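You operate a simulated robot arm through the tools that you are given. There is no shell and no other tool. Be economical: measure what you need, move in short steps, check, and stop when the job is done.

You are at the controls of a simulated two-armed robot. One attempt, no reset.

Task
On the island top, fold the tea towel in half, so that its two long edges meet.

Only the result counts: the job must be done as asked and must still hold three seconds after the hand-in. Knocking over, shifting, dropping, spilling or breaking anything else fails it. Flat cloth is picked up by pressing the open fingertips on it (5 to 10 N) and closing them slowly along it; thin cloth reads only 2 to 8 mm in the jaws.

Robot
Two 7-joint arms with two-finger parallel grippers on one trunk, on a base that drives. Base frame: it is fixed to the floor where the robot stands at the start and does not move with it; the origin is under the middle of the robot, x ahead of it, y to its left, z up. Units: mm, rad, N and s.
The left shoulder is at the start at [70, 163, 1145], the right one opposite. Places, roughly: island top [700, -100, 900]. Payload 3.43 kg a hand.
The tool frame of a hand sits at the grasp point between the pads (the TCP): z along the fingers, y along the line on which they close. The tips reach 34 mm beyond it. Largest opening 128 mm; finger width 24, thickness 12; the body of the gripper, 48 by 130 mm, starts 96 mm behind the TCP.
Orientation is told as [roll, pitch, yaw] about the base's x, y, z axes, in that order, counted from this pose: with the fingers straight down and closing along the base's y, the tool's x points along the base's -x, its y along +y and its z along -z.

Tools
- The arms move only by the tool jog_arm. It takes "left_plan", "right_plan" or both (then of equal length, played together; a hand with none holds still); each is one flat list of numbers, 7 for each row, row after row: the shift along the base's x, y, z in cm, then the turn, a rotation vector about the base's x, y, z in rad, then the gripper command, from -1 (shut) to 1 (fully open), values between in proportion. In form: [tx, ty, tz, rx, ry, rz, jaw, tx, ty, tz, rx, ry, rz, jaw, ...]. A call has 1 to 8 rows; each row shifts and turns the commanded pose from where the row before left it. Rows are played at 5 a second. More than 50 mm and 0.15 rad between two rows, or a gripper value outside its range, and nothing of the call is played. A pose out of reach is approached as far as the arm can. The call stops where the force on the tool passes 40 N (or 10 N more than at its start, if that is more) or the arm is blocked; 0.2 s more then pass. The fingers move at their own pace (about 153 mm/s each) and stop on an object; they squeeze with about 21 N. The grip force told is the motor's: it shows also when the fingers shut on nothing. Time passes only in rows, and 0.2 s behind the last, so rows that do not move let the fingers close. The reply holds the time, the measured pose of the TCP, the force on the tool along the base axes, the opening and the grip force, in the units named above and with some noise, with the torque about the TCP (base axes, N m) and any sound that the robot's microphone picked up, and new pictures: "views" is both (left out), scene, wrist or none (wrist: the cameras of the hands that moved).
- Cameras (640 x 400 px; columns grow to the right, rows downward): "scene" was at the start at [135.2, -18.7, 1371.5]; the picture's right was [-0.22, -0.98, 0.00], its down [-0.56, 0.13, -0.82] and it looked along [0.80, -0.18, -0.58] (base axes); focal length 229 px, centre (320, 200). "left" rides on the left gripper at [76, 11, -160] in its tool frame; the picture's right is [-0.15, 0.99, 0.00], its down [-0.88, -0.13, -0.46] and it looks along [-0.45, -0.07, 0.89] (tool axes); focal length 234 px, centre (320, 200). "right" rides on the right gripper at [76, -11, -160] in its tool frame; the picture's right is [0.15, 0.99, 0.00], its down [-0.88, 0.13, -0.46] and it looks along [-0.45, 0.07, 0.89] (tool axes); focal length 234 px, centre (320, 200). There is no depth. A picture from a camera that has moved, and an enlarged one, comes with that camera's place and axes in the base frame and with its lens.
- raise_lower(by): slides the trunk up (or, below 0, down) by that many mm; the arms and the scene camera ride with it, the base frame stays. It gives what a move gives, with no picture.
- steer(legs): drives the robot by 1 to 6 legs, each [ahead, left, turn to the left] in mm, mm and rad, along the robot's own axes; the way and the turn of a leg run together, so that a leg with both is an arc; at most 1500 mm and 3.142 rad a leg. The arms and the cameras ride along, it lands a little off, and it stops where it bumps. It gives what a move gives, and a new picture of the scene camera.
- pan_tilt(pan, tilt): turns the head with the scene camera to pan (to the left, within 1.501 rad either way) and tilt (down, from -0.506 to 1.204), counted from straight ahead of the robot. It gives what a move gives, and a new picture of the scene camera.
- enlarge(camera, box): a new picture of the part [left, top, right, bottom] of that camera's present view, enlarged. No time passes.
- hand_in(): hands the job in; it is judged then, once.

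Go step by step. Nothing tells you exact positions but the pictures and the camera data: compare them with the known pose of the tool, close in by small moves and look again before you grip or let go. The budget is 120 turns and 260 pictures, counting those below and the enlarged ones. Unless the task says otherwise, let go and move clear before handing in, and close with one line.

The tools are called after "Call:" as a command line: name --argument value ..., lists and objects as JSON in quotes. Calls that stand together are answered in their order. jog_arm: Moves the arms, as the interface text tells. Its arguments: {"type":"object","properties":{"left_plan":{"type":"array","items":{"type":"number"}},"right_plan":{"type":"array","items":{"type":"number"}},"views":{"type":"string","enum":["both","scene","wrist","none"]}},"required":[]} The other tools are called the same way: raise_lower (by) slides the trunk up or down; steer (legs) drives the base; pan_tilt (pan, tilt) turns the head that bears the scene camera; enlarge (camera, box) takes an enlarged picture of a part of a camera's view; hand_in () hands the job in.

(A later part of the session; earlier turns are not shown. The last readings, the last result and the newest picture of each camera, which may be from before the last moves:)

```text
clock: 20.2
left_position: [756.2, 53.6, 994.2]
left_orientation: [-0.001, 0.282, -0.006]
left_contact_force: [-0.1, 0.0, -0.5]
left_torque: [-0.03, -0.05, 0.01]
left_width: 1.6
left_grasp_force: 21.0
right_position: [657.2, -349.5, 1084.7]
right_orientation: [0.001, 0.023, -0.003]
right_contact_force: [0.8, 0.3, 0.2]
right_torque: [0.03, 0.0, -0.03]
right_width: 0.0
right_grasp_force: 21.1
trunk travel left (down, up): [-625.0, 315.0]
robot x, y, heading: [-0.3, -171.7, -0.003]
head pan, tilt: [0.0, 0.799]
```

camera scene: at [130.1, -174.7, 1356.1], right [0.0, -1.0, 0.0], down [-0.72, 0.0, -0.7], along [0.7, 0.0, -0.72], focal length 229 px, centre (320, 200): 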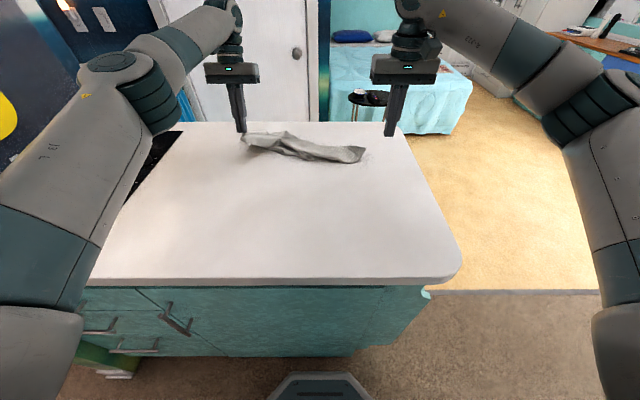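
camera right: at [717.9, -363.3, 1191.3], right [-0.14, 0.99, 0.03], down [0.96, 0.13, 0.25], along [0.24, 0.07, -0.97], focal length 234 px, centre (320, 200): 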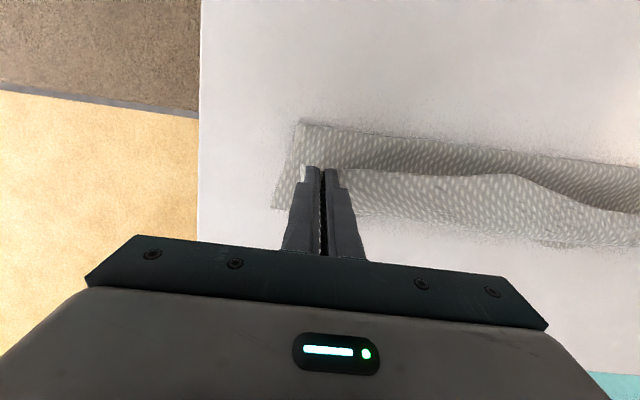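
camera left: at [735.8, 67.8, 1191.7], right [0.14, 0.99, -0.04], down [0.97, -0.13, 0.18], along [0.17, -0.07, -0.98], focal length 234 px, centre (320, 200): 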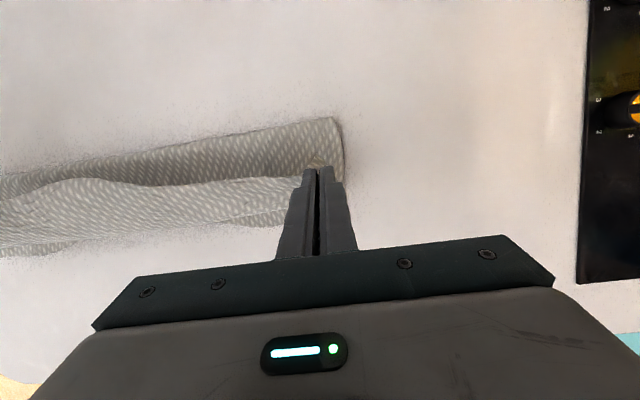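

It responds normally again, so the commanded pose restarts from the achieved one. Next I bring the tilt back to vertical and pull the hand closer, still holding the corner.

Call:
jog_arm --left_plan '[-2, 0, 0, 0, -0.07, 0, -1, -2, 0, 0, 0, -0.07, 0, -1, -2, 0, 0, 0, -0.07, 0, -1, -2, 0, 0, 0, -0.07, 0, -1, 0, 0, 0, 0, 0, 0, -1]' --right_plan '[-2, -2, 0, 0, 0, 0, -1, -2, -2, 0, 0, 0, 0, -1, 0, 0, 0, 0, 0, 0, -1, 0, 0, 0, 0, 0, 0, -1, 0, 0, 0, 0, 0, 0, -1]'

Call:
enlarge --camera "scene" --box '[200, 90, 440, 240]'

```text
clock: 21.4
left_position: [675.7, 53.8, 991.3]
left_orientation: [0.003, 0.001, -0.006]
left_contact_force: [0.6, -0.1, -0.6]
left_torque: [0.0, 0.0, 0.04]
left_width: 1.6
left_grasp_force: 21.2
right_position: [616.2, -389.9, 1083.0]
right_orientation: [-0.001, 0.027, -0.003]
right_contact_force: [0.7, 0.5, -0.3]
right_torque: [0.03, -0.01, 0.0]
right_width: 0.0
right_grasp_force: 21.0
trunk travel left (down, up): [-625.0, 315.0]
robot x, y, heading: [5.2, -172.3, 0.002]
head pan, tilt: [0.0, 0.799]
camera scene: at [130.6, -174.2, 1356.1], right [0.0, -1.0, 0.0], down [-0.72, 0.0, -0.7], along [0.7, 0.0, -0.72], focal length 229 px, centre (320, 200)
camera right: at [544.7, -401.9, 1244.9], right [-0.15, 0.99, 0.0], down [0.89, 0.13, 0.43], along [0.43, 0.07, -0.9], focal length 234 px, centre (320, 200)
camera left: at [598.9, 63.4, 1152.2], right [0.15, 0.99, 0.0], down [0.88, -0.14, 0.45], along [0.45, -0.07, -0.89], focal length 234 px, centre (320, 200)
```

scene: 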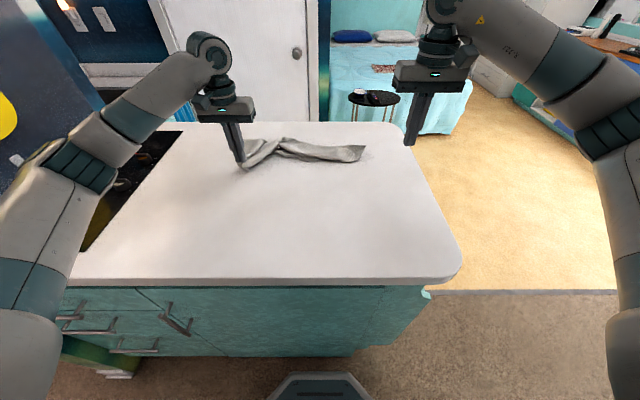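
right: 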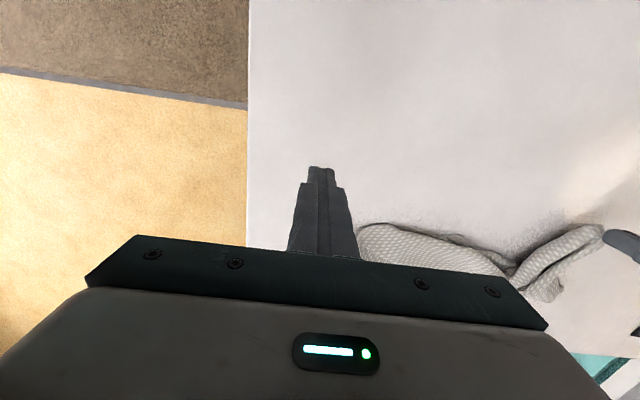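
left: 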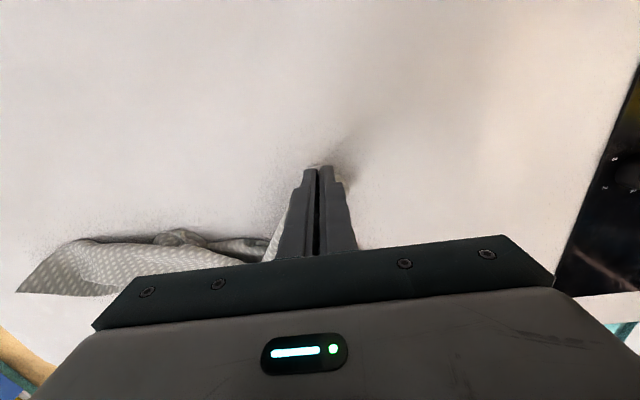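

```text
2.67 times, centred on (320, 165) of scene
camera zoom: at [130.6, -174.2, 1356.1], right [0.0, -1.0, 0.0], down [-0.72, 0.0, -0.7], along [0.7, 0.0, -0.72], focal length 611 px, centre (320, 293)
```

zoom: 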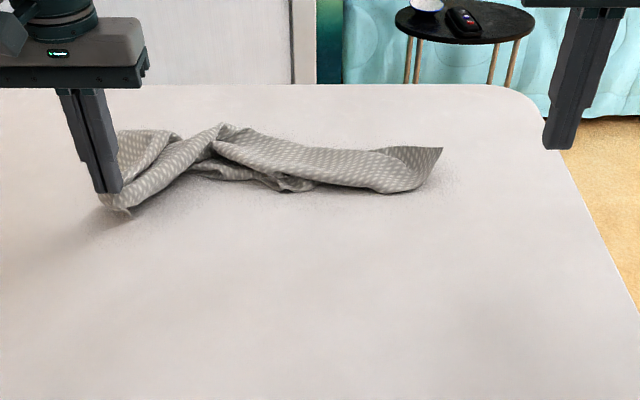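

The towel is now bunched like a scarf, with the left hand still holding the near-left corner. I'll lift that corner high so the towel hangs and untwists, then find another corner for the right hand.

Call:
jog_arm --left_plan '[-0.5, -0.8, 4.5, 0, 0, 0, -1, -0.5, -0.8, 4.5, 0, 0, 0, -1, -0.5, -0.8, 4.5, 0, 0, 0, -1, -0.5, -0.8, 4.5, 0, 0, 0, -1, -0.5, -0.8, 4.5, 0, 0, 0, -1, -0.5, -0.8, 4.5, 0, 0, 0, -1, -0.5, -0.8, 4.5, 0, 0, 0, -1, 0, 0, 0, 0, 0, 0, -1]' --right_plan '[0, -2, 0, 0, 0, 0, -1, 0, -2, 0, 0, 0, 0, -1, 0, -2, 0, 0, 0, 0, -1, 0, 0, 0, 0, 0, 0, -1, 0, 0, 0, 0, 0, 0, -1, 0, 0, 0, 0, 0, 0, -1, 0, 0, 0, 0, 0, 0, -1, 0, 0, 0, 0, 0, 0, -1]'

```text
clock: 23.2
left_position: [646.1, 1.9, 1309.5]
left_orientation: [0.001, 0.005, -0.007]
left_contact_force: [-0.2, 0.1, -0.2]
left_torque: [-0.01, 0.01, 0.0]
left_width: 1.4
left_grasp_force: 21.2
right_position: [619.3, -447.2, 1084.4]
right_orientation: [-0.002, 0.026, 0.001]
right_contact_force: [0.2, -0.2, 0.3]
right_torque: [-0.03, 0.03, 0.0]
right_width: 0.0
right_grasp_force: 21.1
trunk travel left (down, up): [-625.0, 315.0]
robot x, y, heading: [0.4, -175.7, -0.002]
head pan, tilt: [0.0, 0.799]
camera scene: at [131.1, -172.7, 1356.0], right [0.0, -1.0, 0.0], down [-0.72, 0.0, -0.7], along [0.7, 0.0, -0.72], focal length 229 px, centre (320, 200)
camera right: at [546.7, -459.4, 1245.9], right [-0.15, 0.99, 0.0], down [0.89, 0.13, 0.43], along [0.43, 0.07, -0.9], focal length 234 px, centre (320, 200)
camera left: at [569.4, 12.8, 1470.9], right [0.15, 0.99, 0.0], down [0.88, -0.14, 0.45], along [0.45, -0.07, -0.89], focal length 234 px, centre (320, 200)
```

scene: 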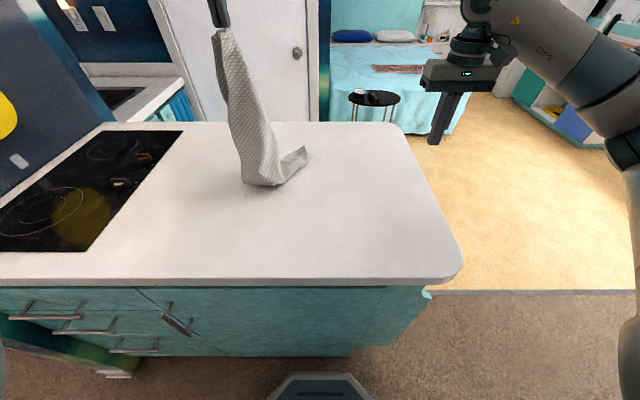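
right: 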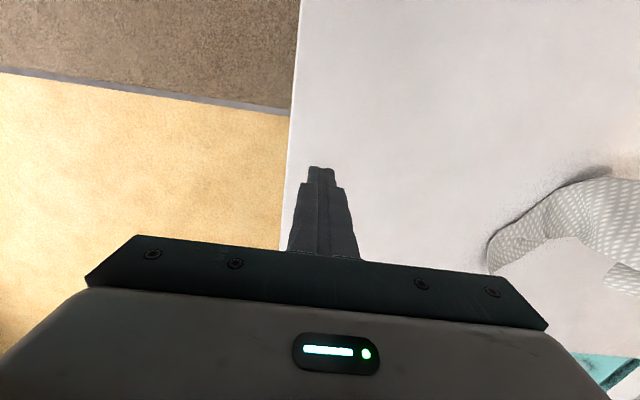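
left: 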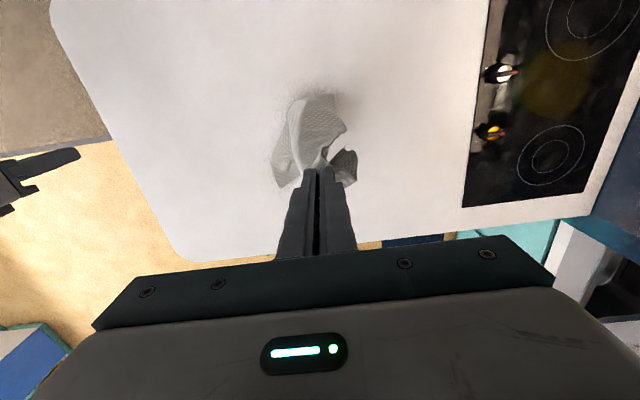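

Call:
raise_lower --by 150

Call:
pan_tilt --pan 0.0 --tilt 0.75

```text
clock: 25.0
left_position: [644.6, 0.5, 1460.5]
left_orientation: [0.001, 0.002, -0.005]
left_contact_force: [0.2, 0.5, 0.0]
left_torque: [0.0, 0.03, 0.01]
left_width: 1.3
left_grasp_force: 21.1
right_position: [618.6, -448.5, 1234.5]
right_orientation: [-0.002, 0.023, -0.002]
right_contact_force: [0.7, 0.0, -0.4]
right_torque: [0.03, -0.04, -0.02]
right_width: 0.2
right_grasp_force: 21.1
trunk travel left (down, up): [-775.0, 165.0]
robot x, y, heading: [-0.5, -175.2, 0.0]
head pan, tilt: [0.0, 0.799]
```

```text
clock: 25.6
left_position: [645.6, -0.2, 1461.7]
left_orientation: [0.0, 0.001, -0.003]
left_contact_force: [-0.6, -0.4, -0.2]
left_torque: [0.02, -0.04, 0.0]
left_width: 1.4
left_grasp_force: 20.7
right_position: [617.0, -448.5, 1235.4]
right_orientation: [0.001, 0.024, -0.001]
right_contact_force: [0.4, -0.7, -0.6]
right_torque: [-0.02, 0.02, 0.05]
right_width: 0.3
right_grasp_force: 21.1
trunk travel left (down, up): [-775.0, 165.0]
robot x, y, heading: [-2.3, -176.1, -0.002]
head pan, tilt: [0.0, 0.75]
camera scene: at [132.3, -173.6, 1510.1], right [0.0, -1.0, 0.0], down [-0.68, 0.0, -0.73], along [0.73, 0.0, -0.68], focal length 229 px, centre (320, 200)
```

scene: 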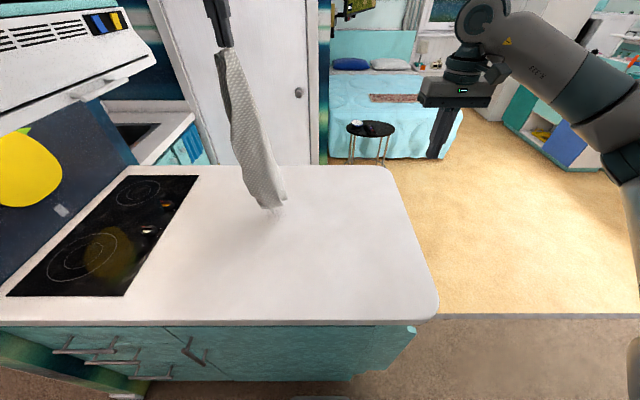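

Hanging free now, with the bottom corner just above the counter. I'll shift right, then lay it down while travelling left.

Call:
jog_arm --left_plan '[0, -4.4, 0, 0, 0, 0, -1, 0, -4.4, 0, 0, 0, 0, -1, 0, -4.4, 0, 0, 0, 0, -1, 0, -4.4, 0, 0, 0, 0, -1, 0, -4.4, 0, 0, 0, 0, -1, 0, 0, -2, 0, 0, 0, -1, 0, 0, -2, 0, 0, 0, -1]' --right_plan '[0, -3, 0, 0, 0, 0, -1, 0, -3, 0, 0, 0, 0, -1, 0, -3, 0, 0, 0, 0, -1, 0, -3, 0, 0, 0, 0, -1, 0, 0, 0, 0, 0, 0, -1, 0, 0, 0, 0, 0, 0, -1, 0, 0, 0, 0, 0, 0, -1]' --views "scene"

```text
clock: 27.2
left_position: [644.8, -219.2, 1418.3]
left_orientation: [-0.001, 0.002, -0.003]
left_contact_force: [0.2, 0.3, -0.8]
left_torque: [0.02, 0.02, -0.02]
left_width: 1.7
left_grasp_force: 20.5
right_position: [618.5, -570.5, 1233.9]
right_orientation: [-0.002, 0.027, -0.001]
right_contact_force: [1.1, -0.8, 0.1]
right_torque: [-0.02, 0.02, 0.02]
right_width: 0.3
right_grasp_force: 20.6
trunk travel left (down, up): [-775.0, 165.0]
robot x, y, heading: [1.9, -175.0, -0.004]
head pan, tilt: [0.0, 0.75]
camera scene: at [133.8, -172.4, 1510.0], right [0.0, -1.0, 0.0], down [-0.68, 0.0, -0.73], along [0.73, 0.0, -0.68], focal length 229 px, centre (320, 200)
```

scene: 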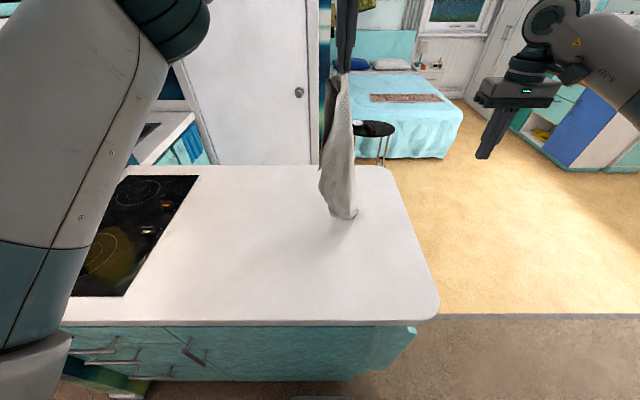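

Call:
jog_arm --left_plan '[-0.6, 3.1, -3.4, 0, 0, 0, -1, -0.6, 3.1, -3.4, 0, 0, 0, -1, -0.6, 3.1, -3.4, 0, 0, 0, -1, -0.6, 3.1, -3.4, 0, 0, 0, -1, -0.6, 3.1, -3.4, 0, 0, 0, -1, -0.6, 3.1, -3.4, 0, 0, 0, -1, -0.6, 3.1, -3.4, 0, 0, 0, -1, -0.6, 3.1, -3.4, 0, 0, 0, -1]' --views "scene"

Call:
jog_arm --left_plan '[-0.6, 3.7, -3.1, 0, 0, 0, -1, -0.6, 3.7, -3.1, 0, 0, 0, -1, -0.6, 3.7, -3.1, 0, 0, 0, -1, -0.6, 3.7, -3.1, 0, 0, 0, -1, -0.4, 3.7, -3, 0, 0, 0, -1, 0, 0, 0, 0, 0, 0, -1]' --views "both"

```text
clock: 29.0
left_position: [597.4, 31.0, 1148.3]
left_orientation: [0.001, 0.001, -0.004]
left_contact_force: [0.0, -0.3, 0.4]
left_torque: [-0.03, 0.02, 0.0]
left_width: 1.5
left_grasp_force: 20.6
right_position: [617.9, -568.6, 1234.2]
right_orientation: [-0.002, 0.025, -0.002]
right_contact_force: [-0.2, -0.1, -0.2]
right_torque: [-0.02, -0.01, -0.06]
right_width: 0.0
right_grasp_force: 20.7
trunk travel left (down, up): [-775.0, 165.0]
robot x, y, heading: [1.4, -176.0, 0.003]
head pan, tilt: [0.0, 0.75]
camera scene: at [132.2, -171.5, 1510.2], right [0.0, -1.0, 0.0], down [-0.68, 0.0, -0.73], along [0.73, 0.0, -0.68], focal length 229 px, centre (320, 200)
```

scene: 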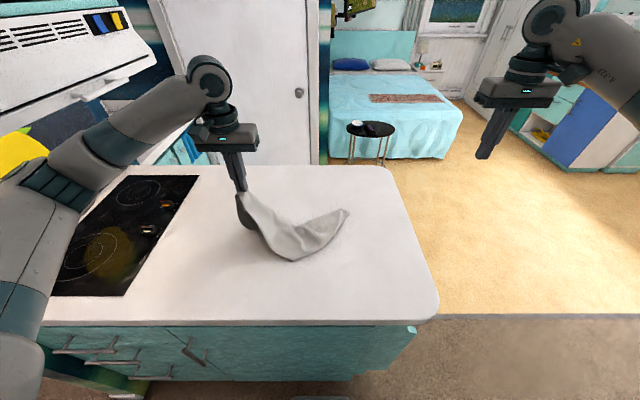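

```text
clock: 30.4
left_position: [569.8, 215.2, 991.4]
left_orientation: [0.002, 0.003, -0.006]
left_contact_force: [0.7, -0.6, -0.1]
left_torque: [-0.01, -0.02, 0.0]
left_width: 1.6
left_grasp_force: 20.9
right_position: [617.5, -571.2, 1233.3]
right_orientation: [0.0, 0.024, -0.002]
right_contact_force: [-0.2, -0.4, -0.2]
right_torque: [0.03, -0.01, 0.0]
right_width: 0.0
right_grasp_force: 21.2
trunk travel left (down, up): [-775.0, 165.0]
robot x, y, heading: [-0.5, -172.2, 0.001]
head pan, tilt: [0.0, 0.75]
camera scene: at [132.4, -175.0, 1510.1], right [0.0, -1.0, 0.0], down [-0.68, 0.0, -0.73], along [0.73, 0.0, -0.68], focal length 229 px, centre (320, 200)
camera left: at [493.7, 226.8, 1153.2], right [0.15, 0.99, 0.0], down [0.88, -0.14, 0.45], along [0.45, -0.07, -0.89], focal length 234 px, centre (320, 200)
```

scene: 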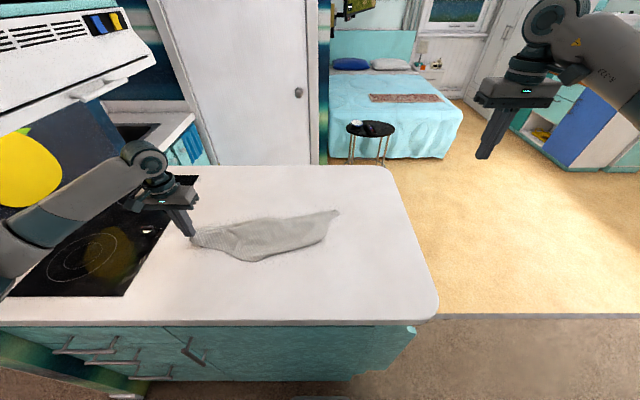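
left: 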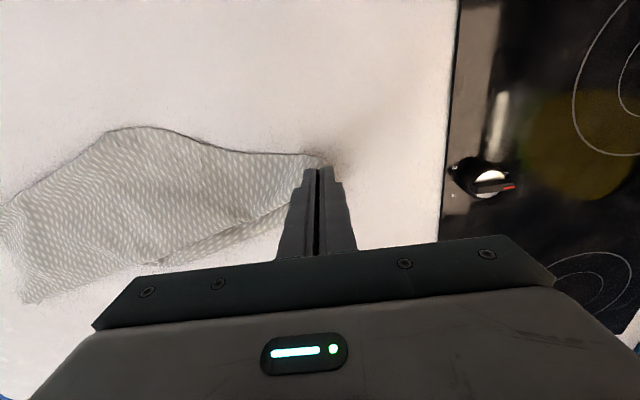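

Call:
enlarge --camera "scene" --box '[170, 180, 370, 290]'

Call:
enlarge --camera "left" --box '[0, 100, 350, 320]'

```text
3.20 times, centred on (270, 235) of scene
camera zoom: at [132.4, -175.0, 1510.1], right [0.0, -1.0, 0.0], down [-0.68, 0.0, -0.73], along [0.73, 0.0, -0.68], focal length 733 px, centre (480, 88)
```

zoom: 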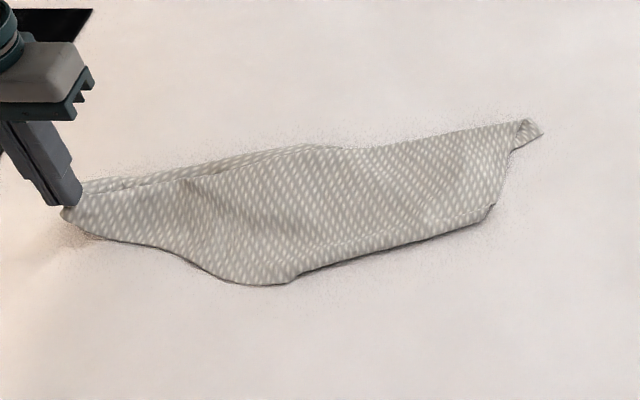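

```text
1.82 times, centred on (175, 210) of left
camera zoom: at [493.7, 226.8, 1153.2], right [0.15, 0.99, 0.0], down [0.88, -0.14, 0.45], along [0.45, -0.07, -0.89], focal length 426 px, centre (584, 182)
```

zoom: 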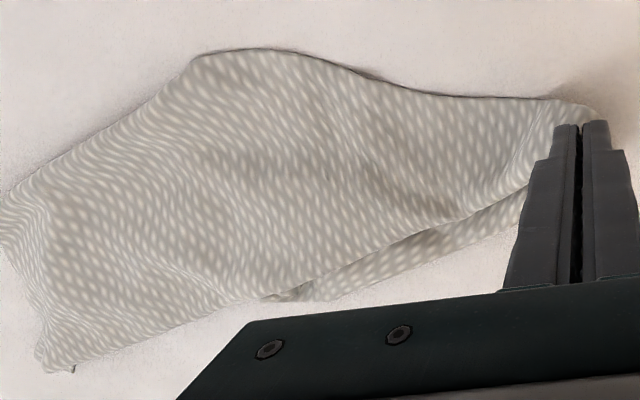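

It lies fairly flat with folded-over layers. I'll set the held corner down, release, clear out and look straight down with a wrist camera.

Call:
jog_arm --left_plan '[0, 1.5, -2.0, 0, 0, 0, -1, 0, 1, -1.8, 0, 0, 0, -1, 0, 0, 0, 0, 0, 0, -0.7, 0, 0, 0, 0, 0, 0, -0.4, 0, 0, 3, 0, 0, 0, -0.4, 0, 0, 4, 0, 0, 0, -0.4, -2, -3, 3.4, 0, 0, 0, -0.4]' --views "none"

Call:
jog_arm --left_plan '[-2, -4, 2, 0, 0, 0, -0.4, -2, -4, 2, 0, 0, 0, -0.4, -2, -4, 2, 0, 0, 0, -0.4, -2, -4, 2, 0, 0, 0, -0.4, 0, 0, 4, 0, 0, 0, -0.4]' --views "both"

Call:
enlarge --camera "left" --box '[120, 80, 480, 280]'

```text
clock: 32.0
left_position: [544.8, 205.8, 1061.3]
left_orientation: [0.002, 0.002, -0.005]
left_contact_force: [-0.4, -0.2, 0.1]
left_torque: [0.04, -0.02, -0.04]
left_width: 38.5
left_grasp_force: 0.0
right_position: [615.8, -571.5, 1233.3]
right_orientation: [-0.001, 0.023, -0.002]
right_contact_force: [0.7, -0.2, 0.7]
right_torque: [0.02, 0.0, 0.02]
right_width: 0.3
right_grasp_force: 21.4
trunk travel left (down, up): [-775.0, 165.0]
robot x, y, heading: [4.0, -172.5, 0.002]
head pan, tilt: [0.0, 0.75]
```

```text
clock: 33.2
left_position: [463.0, 48.6, 1178.2]
left_orientation: [0.004, 0.01, -0.007]
left_contact_force: [-0.2, 0.1, 0.4]
left_torque: [0.0, -0.03, 0.01]
left_width: 38.4
left_grasp_force: 0.0
right_position: [616.1, -570.4, 1231.5]
right_orientation: [-0.001, 0.025, -0.003]
right_contact_force: [0.4, 0.8, -0.5]
right_torque: [-0.03, 0.0, -0.02]
right_width: 0.0
right_grasp_force: 21.0
trunk travel left (down, up): [-775.0, 165.0]
robot x, y, heading: [0.4, -176.4, -0.002]
head pan, tilt: [0.0, 0.75]
camera scene: at [131.4, -173.5, 1507.9], right [0.0, -1.0, 0.0], down [-0.68, 0.0, -0.73], along [0.73, 0.0, -0.68], focal length 229 px, centre (320, 200)
camera left: at [388.3, 60.3, 1339.9], right [0.15, 0.99, 0.0], down [0.88, -0.14, 0.45], along [0.44, -0.07, -0.89], focal length 234 px, centre (320, 200)
```

scene: 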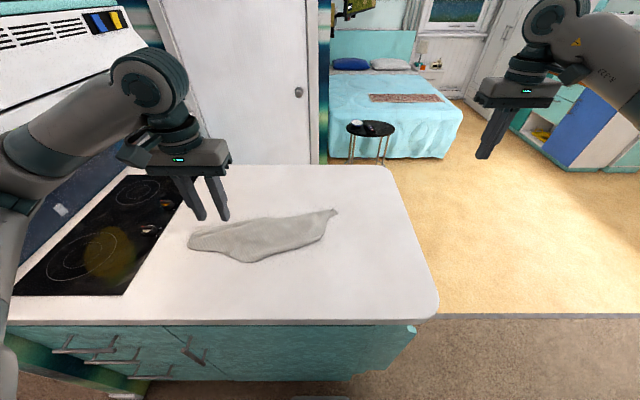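
left: 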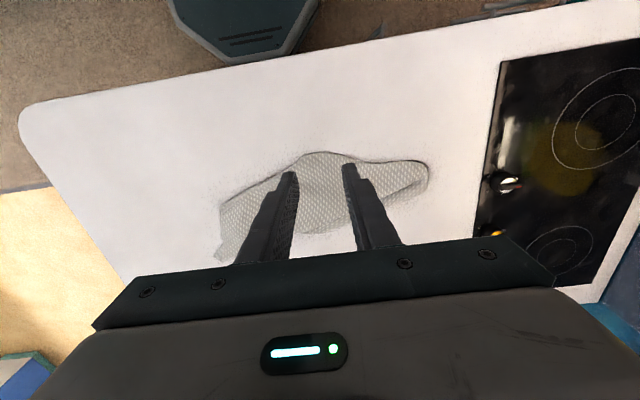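

```text
1.78 times, centred on (300, 180) of left
camera zoom: at [388.3, 60.3, 1339.9], right [0.15, 0.99, 0.0], down [0.88, -0.14, 0.45], along [0.44, -0.07, -0.89], focal length 416 px, centre (356, 236)
```

zoom: 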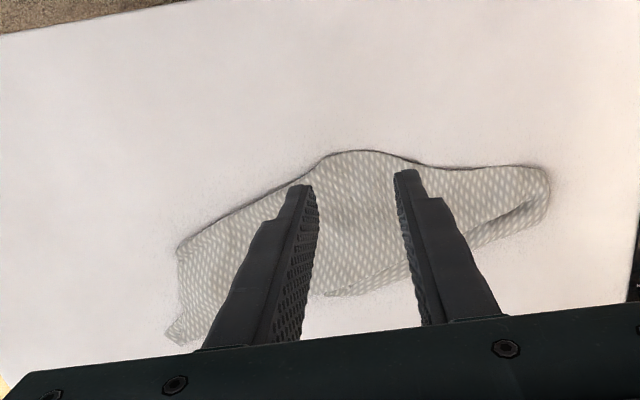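

Call:
enlarge --camera "scene" --box '[180, 200, 350, 275]'

```text
3.76 times, centred on (265, 238) of scene
camera zoom: at [131.4, -173.5, 1507.9], right [0.0, -1.0, 0.0], down [-0.68, 0.0, -0.73], along [0.73, 0.0, -0.68], focal length 862 px, centre (527, 59)
```

zoom: 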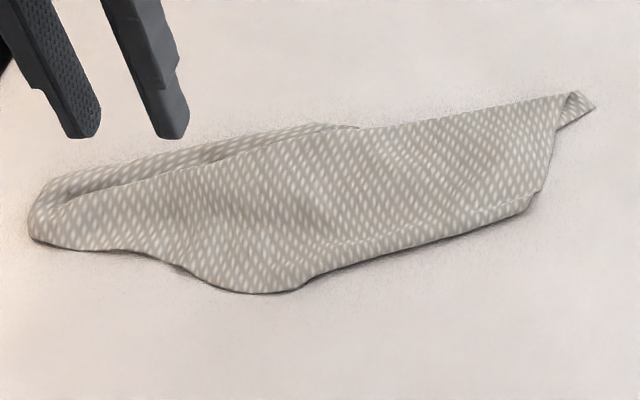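

The towel is already almost folded lengthwise. The top free edge runs from about (582, 239) to (720, -205), about 465 mm, which is a full long edge, and the fold is on my side; only the left end is bunched. I'll look closely at the left end.

Call:
jog_arm --left_plan '[2.5, 4, -2, 0, 0, 0, -0.4, 2.5, 4, -2, 0, 0, 0, -0.4, 2.5, 4, -2, 0, 0, 0, -0.4, 2.5, 4, -2, 0, 0, 0, -0.4, 0, 0.5, -1, 0, 0, 0, -0.4, 0, 0, 0, 0, 0, 0, -0.4]' --right_plan '[0, 4, -2, 0, 0, 0, -0.4, 0, 4, -2, 0, 0, 0, -0.4, 0, 4, -2, 0, 0, 0, -0.4, 0, 4, -2, 0, 0, 0, -0.4, 0, 4, -2, 0, 0, 0, -0.4, 0, 4, -2, 0, 0, 0, -0.4]' --views "wrist"

Call:
enlarge --camera "left" --box '[160, 80, 460, 260]'

```text
refused: row 1 steps farther than a row can; nothing moved
```

```text
2.13 times, centred on (310, 170) of left
camera zoom: at [388.3, 60.3, 1339.9], right [0.15, 0.99, 0.0], down [0.88, -0.14, 0.45], along [0.44, -0.07, -0.89], focal length 500 px, centre (341, 264)
```

zoom: 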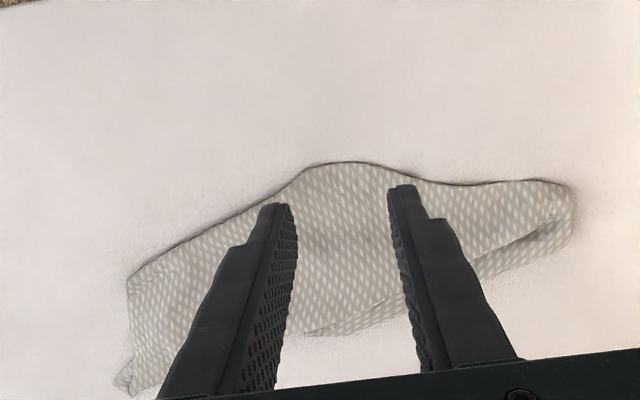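

Call:
jog_arm --left_plan '[2, 3.5, -1.6, 0, 0, 0, -0.4, 2, 3.5, -1.6, 0, 0, 0, -0.4, 2, 3.5, -1.6, 0, 0, 0, -0.4, 2, 3.5, -1.6, 0, 0, 0, -0.4, 2, 3.5, -2, 0, 0, 0, -0.4, 0, 0, -1, 0, 0, 0, -0.4]' --right_plan '[1, 4, -2, 0, 0, 0, -0.4, 1, 4, -2, 0, 0, 0, -0.4, 1, 4, -2, 0, 0, 0, -0.4, 1, 4, -2, 0, 0, 0, -0.4, 1, 4, -2, 0, 0, 0, -0.4, 1, 4, -2, 0, 0, 0, -0.4]' --views "wrist"

Call:
enlarge --camera "left" --box '[160, 80, 460, 260]'

Call:
enlarge --camera "right" --box '[300, 120, 640, 340]'

```text
clock: 34.6
left_position: [571.2, 222.6, 1085.6]
left_orientation: [0.004, 0.003, -0.004]
left_contact_force: [0.0, 0.2, -0.1]
left_torque: [0.02, 0.03, -0.04]
left_width: 38.3
left_grasp_force: 0.2
right_position: [678.9, -330.7, 1112.6]
right_orientation: [-0.001, 0.026, -0.004]
right_contact_force: [0.8, 0.1, 0.1]
right_torque: [0.02, 0.03, -0.02]
right_width: 38.1
right_grasp_force: 0.1
trunk travel left (down, up): [-775.0, 165.0]
robot x, y, heading: [-0.1, -173.6, -0.003]
head pan, tilt: [0.0, 0.75]
camera right: at [606.8, -341.4, 1273.4], right [-0.14, 0.99, 0.0], down [0.89, 0.13, 0.43], along [0.43, 0.06, -0.9], focal length 234 px, centre (320, 200)
camera left: at [493.7, 233.7, 1246.8], right [0.15, 0.99, 0.0], down [0.88, -0.14, 0.45], along [0.45, -0.07, -0.89], focal length 234 px, centre (320, 200)
```

right: 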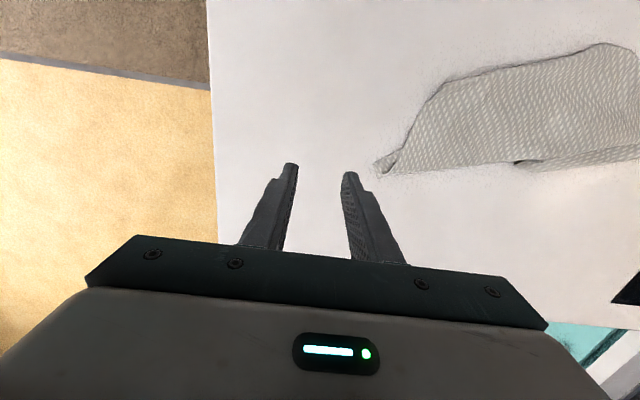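
left: 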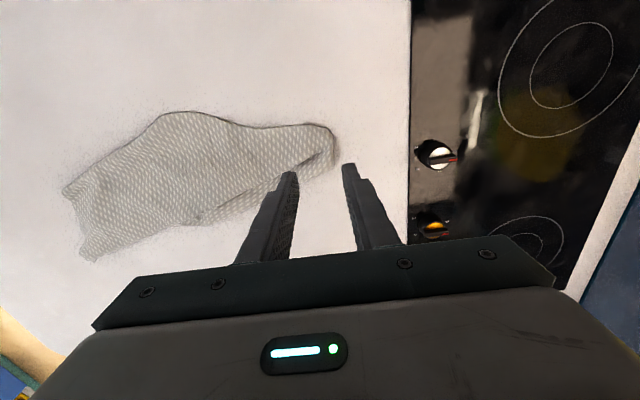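

```text
2.13 times, centred on (310, 170) of left
camera zoom: at [493.7, 233.7, 1246.8], right [0.15, 0.99, 0.0], down [0.88, -0.14, 0.45], along [0.45, -0.07, -0.89], focal length 500 px, centre (341, 264)
```

zoom: 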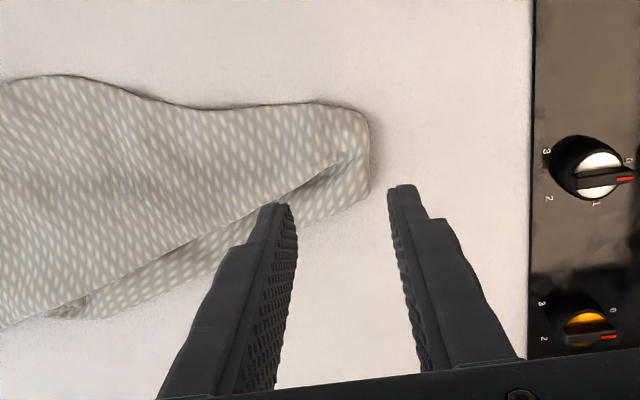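

```text
1.82 times, centred on (470, 230) of right
camera zoom: at [606.8, -341.4, 1273.4], right [-0.14, 0.99, 0.0], down [0.89, 0.13, 0.43], along [0.43, 0.06, -0.9], focal length 426 px, centre (47, 146)
```

zoom: 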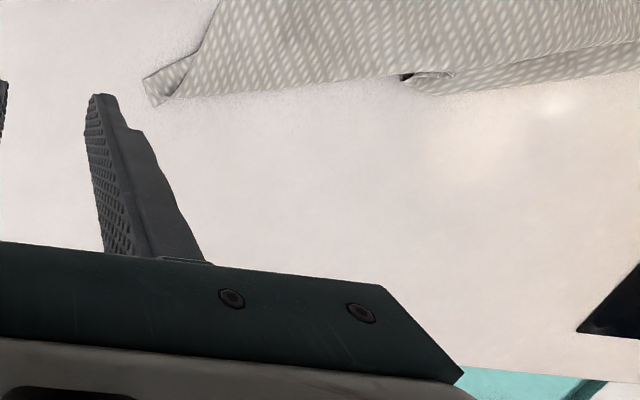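

The right end is well defined: the top layer's corner is at about (715, -205). I'll pinch the top layer there with the right hand, turned to match the edge, and peel it back towards me.

Call:
jog_arm --right_plan '[0.3, 3.06, -2.2, 0, 0, 0.06, -0.375, 0.3, 3.06, -2.2, 0, 0, 0.06, -0.375, 0.3, 3.06, -2.2, 0, 0, 0.06, -0.375, 0.3, 3.06, -2.2, 0, 0, 0.06, -0.375, 0.2, 3.06, -2.4, 0, 0, 0.06, -0.375, 0, 0, -2.4, 0, 0, 0, -0.375, 0, 0, -1.3, 0, 0, 0, -0.375, 0, 0, 0, 0, 0, 0, -0.375]' --left_plan '[-1, 1, 1, 0, 0, 0, -0.375, -1, 1, 1, 0, 0, 0, -0.375, 0, 0, 0, 0, 0, 0, -0.375, 0, 0, 0, 0, 0, 0, -0.375, 0, 0, 0, 0, 0, 0, -0.375, 0, 0, 0, 0, 0, 0, -0.375, 0, 0, 0, 0, 0, 0, -0.375, 0, 0, 0, 0, 0, 0, -0.375]' --views "both"

Call:
enlarge --camera "right" --box '[230, 90, 470, 240]'

```text
clock: 36.4
left_position: [547.7, 242.2, 1107.0]
left_orientation: [0.002, 0.003, -0.005]
left_contact_force: [0.4, 0.1, -0.1]
left_torque: [0.0, -0.03, -0.01]
left_width: 40.0
left_grasp_force: 0.1
right_position: [690.9, -173.5, 965.0]
right_orientation: [0.001, 0.023, 0.301]
right_contact_force: [-0.5, -0.1, -0.4]
right_torque: [0.03, 0.02, -0.01]
right_width: 40.1
right_grasp_force: 0.0
trunk travel left (down, up): [-775.0, 165.0]
robot x, y, heading: [-1.6, -174.5, -0.001]
head pan, tilt: [0.0, 0.75]
camera scene: at [132.0, -173.2, 1510.1], right [0.0, -1.0, 0.0], down [-0.68, 0.0, -0.73], along [0.73, 0.0, -0.68], focal length 229 px, centre (320, 200)
camera right: at [625.4, -207.5, 1127.3], right [-0.43, 0.9, 0.0], down [0.81, 0.39, 0.43], along [0.39, 0.19, -0.9], focal length 234 px, centre (320, 200)
camera left: at [471.9, 253.4, 1267.1], right [0.15, 0.99, 0.0], down [0.88, -0.14, 0.45], along [0.45, -0.07, -0.89], focal length 234 px, centre (320, 200)
```

scene: 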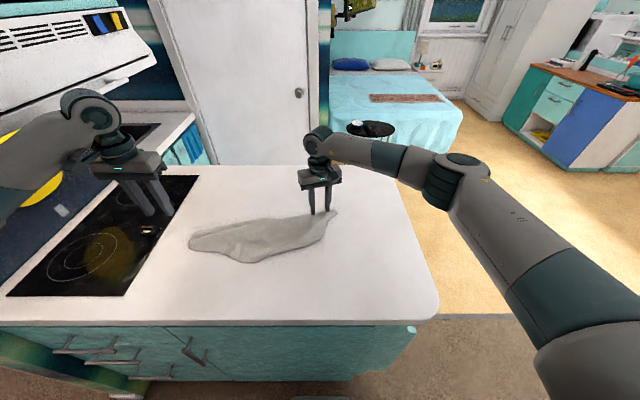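
right: 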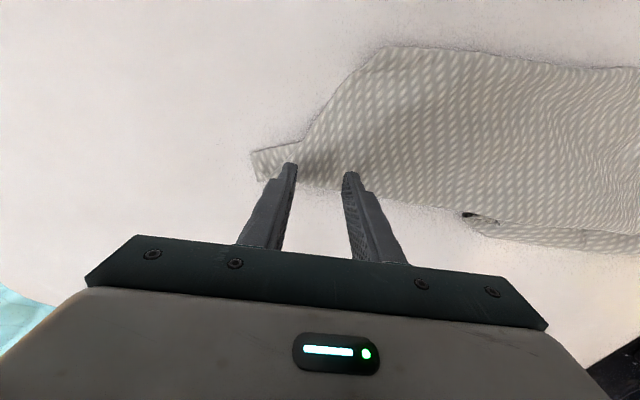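
left: 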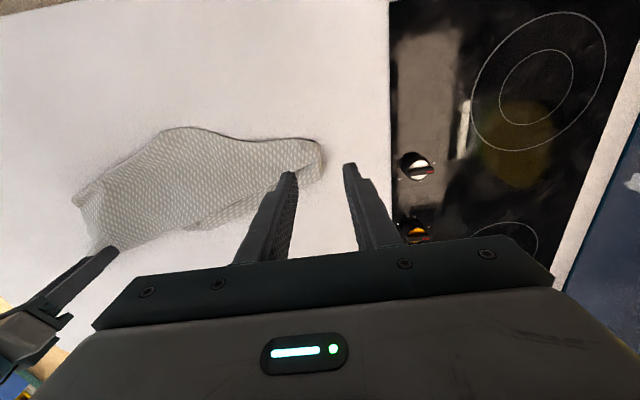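

```text
2.67 times, centred on (350, 165) of right
camera zoom: at [625.4, -207.5, 1127.3], right [-0.43, 0.9, 0.0], down [0.81, 0.39, 0.43], along [0.39, 0.19, -0.9], focal length 624 px, centre (240, 293)
```

zoom: 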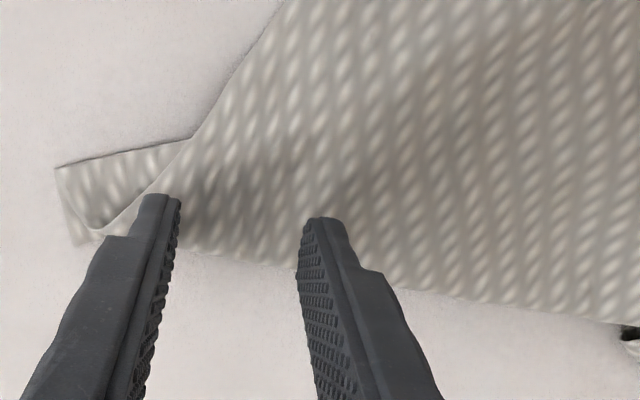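

Call:
jog_arm --right_plan '[-0.2, 0, -1.0, 0, 0, 0, -0.375, 0, 0, -0.4, 0, 0, 0, -0.375, 0, 0, 0, 0, 0, 0, -0.375]' --views "none"

```text
clock: 37.2
left_position: [548.6, 242.0, 1105.7]
left_orientation: [0.002, 0.001, -0.005]
left_contact_force: [-0.2, 0.0, 0.9]
left_torque: [0.0, 0.02, -0.02]
left_width: 40.2
left_grasp_force: 0.1
right_position: [688.0, -176.4, 951.5]
right_orientation: [0.0, 0.024, 0.3]
right_contact_force: [-0.3, 0.1, -0.2]
right_torque: [-0.01, 0.01, 0.01]
right_width: 40.0
right_grasp_force: 0.1
trunk travel left (down, up): [-775.0, 165.0]
robot x, y, heading: [0.2, -180.3, -0.0]
head pan, tilt: [0.0, 0.75]
```

Call:
jog_arm --right_plan '[0, 0, -0.3, 0, 0, 0, -0.375, 0, 0, 0, 0, 0, 0, -0.375]' --views "none"

```text
clock: 37.8
left_position: [549.0, 242.2, 1107.1]
left_orientation: [0.003, 0.004, -0.007]
left_contact_force: [0.4, 0.1, 0.3]
left_torque: [-0.01, 0.0, 0.0]
left_width: 40.2
left_grasp_force: 0.1
right_position: [689.5, -175.6, 949.0]
right_orientation: [0.0, 0.024, 0.298]
right_contact_force: [-0.1, 1.1, -0.3]
right_torque: [0.03, -0.02, 0.02]
right_width: 39.9
right_grasp_force: 0.1
trunk travel left (down, up): [-775.0, 165.0]
robot x, y, heading: [-1.4, -174.2, -0.003]
head pan, tilt: [0.0, 0.75]
```

Call:
jog_arm --right_plan '[0, 0, -0.2, 0, 0, 0, -0.375, 0, 0, 0, 0, 0, 0, -0.375]' --views "none"

```text
clock: 38.4
left_position: [549.8, 241.9, 1106.3]
left_orientation: [0.002, 0.003, -0.006]
left_contact_force: [0.2, -0.8, 0.3]
left_torque: [-0.04, 0.0, 0.0]
left_width: 39.8
left_grasp_force: 0.0
right_position: [688.8, -176.2, 947.1]
right_orientation: [-0.001, 0.023, 0.301]
right_contact_force: [-0.7, 0.4, 5.4]
right_torque: [-0.1, -0.02, 0.05]
right_width: 39.8
right_grasp_force: 0.0
trunk travel left (down, up): [-775.0, 165.0]
robot x, y, heading: [-1.0, -169.7, 0.0]
head pan, tilt: [0.0, 0.75]
```

Contact at 5 N, a light press that should take only the top layer. Closing slowly, then lifting.

Call:
jog_arm --right_plan '[0, 0, 0, 0, 0, 0, -0.46, 0, 0, 0, 0, 0, 0, -0.55, 0, 0, 0, 0, 0, 0, -0.64, 0, 0, 0, 0, 0, 0, -0.73, 0, 0, 0, 0, 0, 0, -0.82, 0, 0, 0, 0, 0, 0, -0.91, 0, 0, 0, 0, 0, 0, -1, 0, 0, 0, 0, 0, 0, -1]' --views "none"

Call:
jog_arm --right_plan '[-0.5, 0, 2.5, 0, 0, 0, -1, -0.5, 0, 2.5, 0, 0, 0, -1, -1.5, 0, 2.5, 0, 0, 0, -1, 0, 0, 0, 0, 0, 0, -1]' --views "both"

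Call:
enlarge --camera "scene" --box '[180, 170, 370, 275]'

```text
clock: 40.2
left_position: [548.2, 240.3, 1106.7]
left_orientation: [0.003, 0.001, -0.006]
left_contact_force: [-0.4, -0.5, -0.2]
left_torque: [0.02, 0.01, -0.04]
left_width: 40.0
left_grasp_force: 0.0
right_position: [689.1, -176.0, 947.0]
right_orientation: [0.0, 0.024, 0.298]
right_contact_force: [-0.5, -1.8, 7.9]
right_torque: [-0.06, 0.0, -0.05]
right_width: 2.4
right_grasp_force: 21.8
trunk travel left (down, up): [-775.0, 165.0]
robot x, y, heading: [-3.6, -173.6, 0.004]
head pan, tilt: [0.0, 0.75]
```

```text
clock: 41.2
left_position: [548.3, 242.0, 1106.5]
left_orientation: [0.002, 0.002, -0.005]
left_contact_force: [-0.1, 0.1, -0.5]
left_torque: [0.02, 0.01, 0.02]
left_width: 39.6
left_grasp_force: 0.0
right_position: [664.3, -175.5, 1022.0]
right_orientation: [-0.001, 0.026, 0.298]
right_contact_force: [0.2, 0.7, -0.1]
right_torque: [0.01, 0.02, 0.0]
right_width: 2.4
right_grasp_force: 21.3
trunk travel left (down, up): [-775.0, 165.0]
robot x, y, heading: [-4.0, -174.2, 0.002]
head pan, tilt: [0.0, 0.75]
camera scene: at [132.5, -173.2, 1510.1], right [0.0, -1.0, 0.0], down [-0.68, 0.0, -0.73], along [0.73, 0.0, -0.68], focal length 229 px, centre (320, 200)
camera right: at [599.2, -208.6, 1183.9], right [-0.43, 0.9, 0.0], down [0.81, 0.39, 0.43], along [0.39, 0.19, -0.9], focal length 234 px, centre (320, 200)
```

scene: 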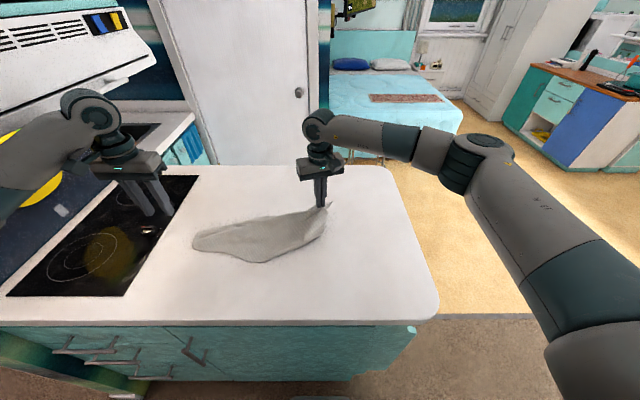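
right: 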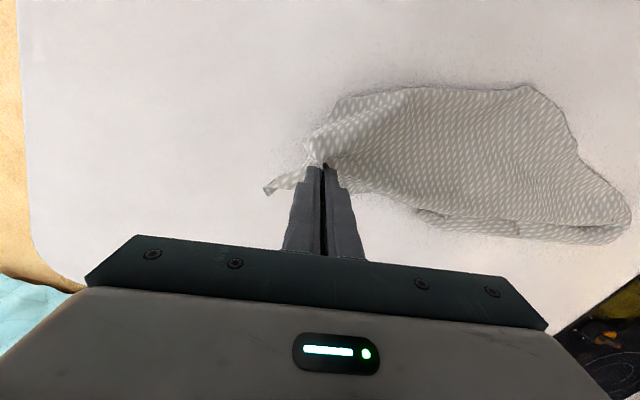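

```text
3.37 times, centred on (275, 222) of scene
camera zoom: at [132.5, -173.2, 1510.1], right [0.0, -1.0, 0.0], down [-0.68, 0.0, -0.73], along [0.73, 0.0, -0.68], focal length 771 px, centre (472, 124)
```

zoom: 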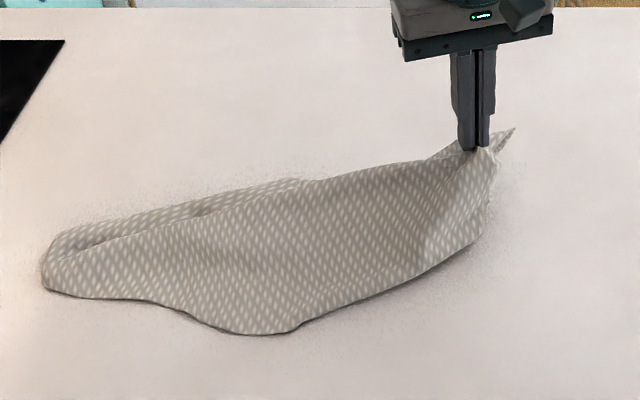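

Call:
jog_arm --right_plan '[-0.5, 0, 4.5, 0, 0, 0, -1, -0.5, 0, 4.5, 0, 0, 0, -1, -0.5, -1, 4.5, 0, 0, 0, -1, -0.5, -1, 4.5, 0, 0, 0, -1, -0.5, -1, 4.5, 0, 0, 0, -1, -0.5, -1, 4.5, 0, 0, 0, -1, 0, 0, 0, 0, 0, 0, -1]' --views "both"

Call:
enlarge --camera "scene" --box '[180, 110, 400, 275]'

```text
clock: 42.8
left_position: [548.7, 242.2, 1106.4]
left_orientation: [0.003, 0.001, -0.005]
left_contact_force: [-0.2, -0.5, -0.1]
left_torque: [-0.01, 0.04, 0.0]
left_width: 39.9
left_grasp_force: 0.0
right_position: [635.0, -215.9, 1291.9]
right_orientation: [-0.001, 0.026, 0.3]
right_contact_force: [-0.2, -0.8, 0.0]
right_torque: [-0.01, 0.0, 0.01]
right_width: 2.4
right_grasp_force: 21.2
trunk travel left (down, up): [-775.0, 165.0]
robot x, y, heading: [-0.0, -171.6, -0.006]
head pan, tilt: [0.0, 0.75]
camera scene: at [132.6, -173.4, 1510.1], right [0.0, -1.0, 0.0], down [-0.68, 0.0, -0.73], along [0.73, 0.0, -0.68], focal length 229 px, centre (320, 200)
camera right: at [570.1, -249.5, 1453.5], right [-0.43, 0.9, 0.0], down [0.81, 0.39, 0.43], along [0.39, 0.19, -0.9], focal length 234 px, centre (320, 200)
```

scene: 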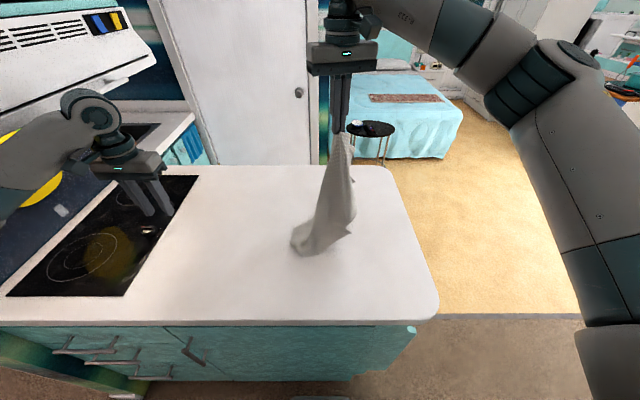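
right: 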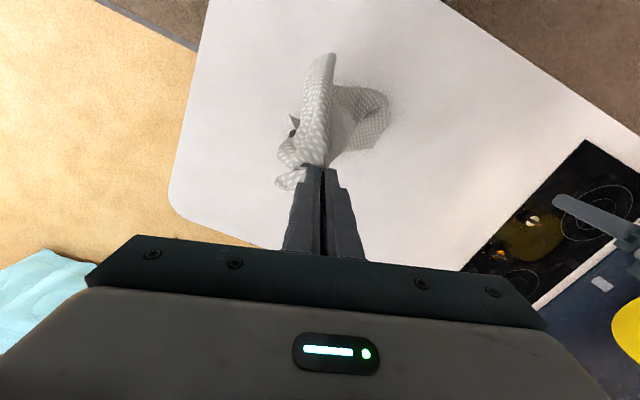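

```text
2.42 times, centred on (290, 192) of scene
camera zoom: at [132.6, -173.4, 1510.1], right [0.0, -1.0, 0.0], down [-0.68, 0.0, -0.73], along [0.73, 0.0, -0.68], focal length 555 px, centre (393, 218)
```

zoom: 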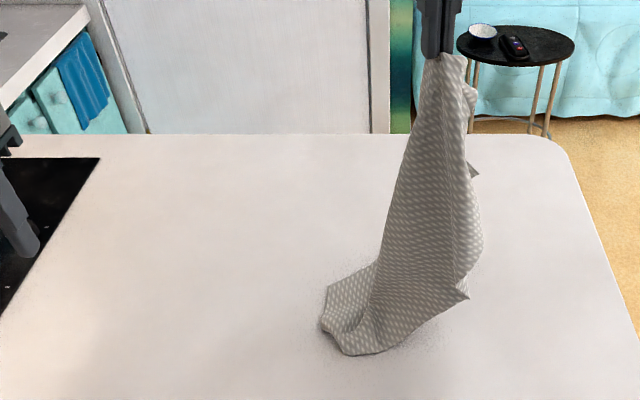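

Call:
raise_lower --by 160

Call:
pan_tilt --pan -0.05 --tilt 0.7

Call:
enlarge --camera "scene" --box '[200, 80, 440, 240]'

```text
clock: 43.9
left_position: [501.1, 240.4, 1097.6]
left_orientation: [0.002, 0.215, -0.02]
left_contact_force: [0.5, -0.2, -0.2]
left_torque: [0.0, 0.01, -0.02]
left_width: 40.2
left_grasp_force: 0.1
right_position: [635.4, -210.9, 1378.7]
right_orientation: [-0.006, 0.027, 0.302]
right_contact_force: [0.0, 0.3, -0.8]
right_torque: [0.03, 0.01, 0.0]
right_width: 2.4
right_grasp_force: 21.2
trunk travel left (down, up): [-861.0, 79.0]
robot x, y, heading: [0.1, -178.3, 0.004]
head pan, tilt: [0.0, 0.75]
stopped: the arm was blocked; the commanded pose is now the measured one
```

```text
clock: 44.5
left_position: [502.9, 240.0, 1097.4]
left_orientation: [0.002, 0.207, -0.021]
left_contact_force: [-1.1, 0.2, 0.2]
left_torque: [0.01, -0.02, 0.03]
left_width: 40.0
left_grasp_force: 0.0
right_position: [634.8, -211.8, 1377.2]
right_orientation: [-0.006, 0.026, 0.3]
right_contact_force: [-0.1, 0.7, 0.3]
right_torque: [0.01, 0.0, -0.01]
right_width: 2.3
right_grasp_force: 21.2
trunk travel left (down, up): [-861.0, 79.0]
robot x, y, heading: [1.1, -175.3, -0.003]
head pan, tilt: [-0.051, 0.7]
camera scene: at [133.9, -171.9, 1600.0], right [-0.05, -1.0, 0.0], down [-0.64, 0.03, -0.76], along [0.76, -0.04, -0.65], focal length 229 px, centre (320, 200)
```

scene: 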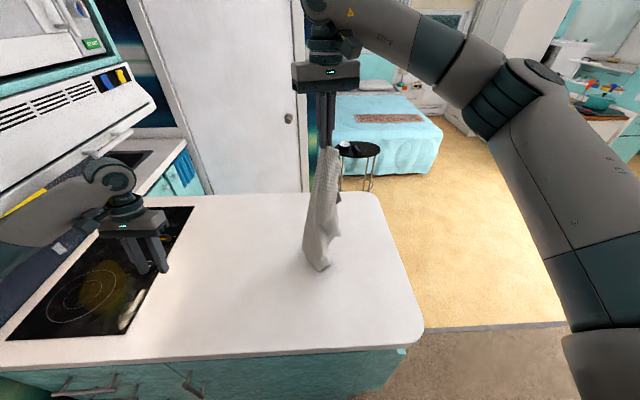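

```text
2.50 times, centred on (320, 160) of scene
camera zoom: at [133.9, -171.9, 1600.0], right [-0.05, -1.0, 0.0], down [-0.64, 0.03, -0.76], along [0.76, -0.04, -0.65], focal length 572 px, centre (320, 300)
```

zoom: 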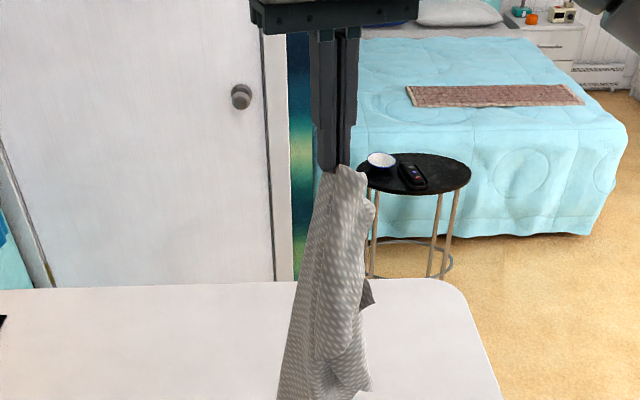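

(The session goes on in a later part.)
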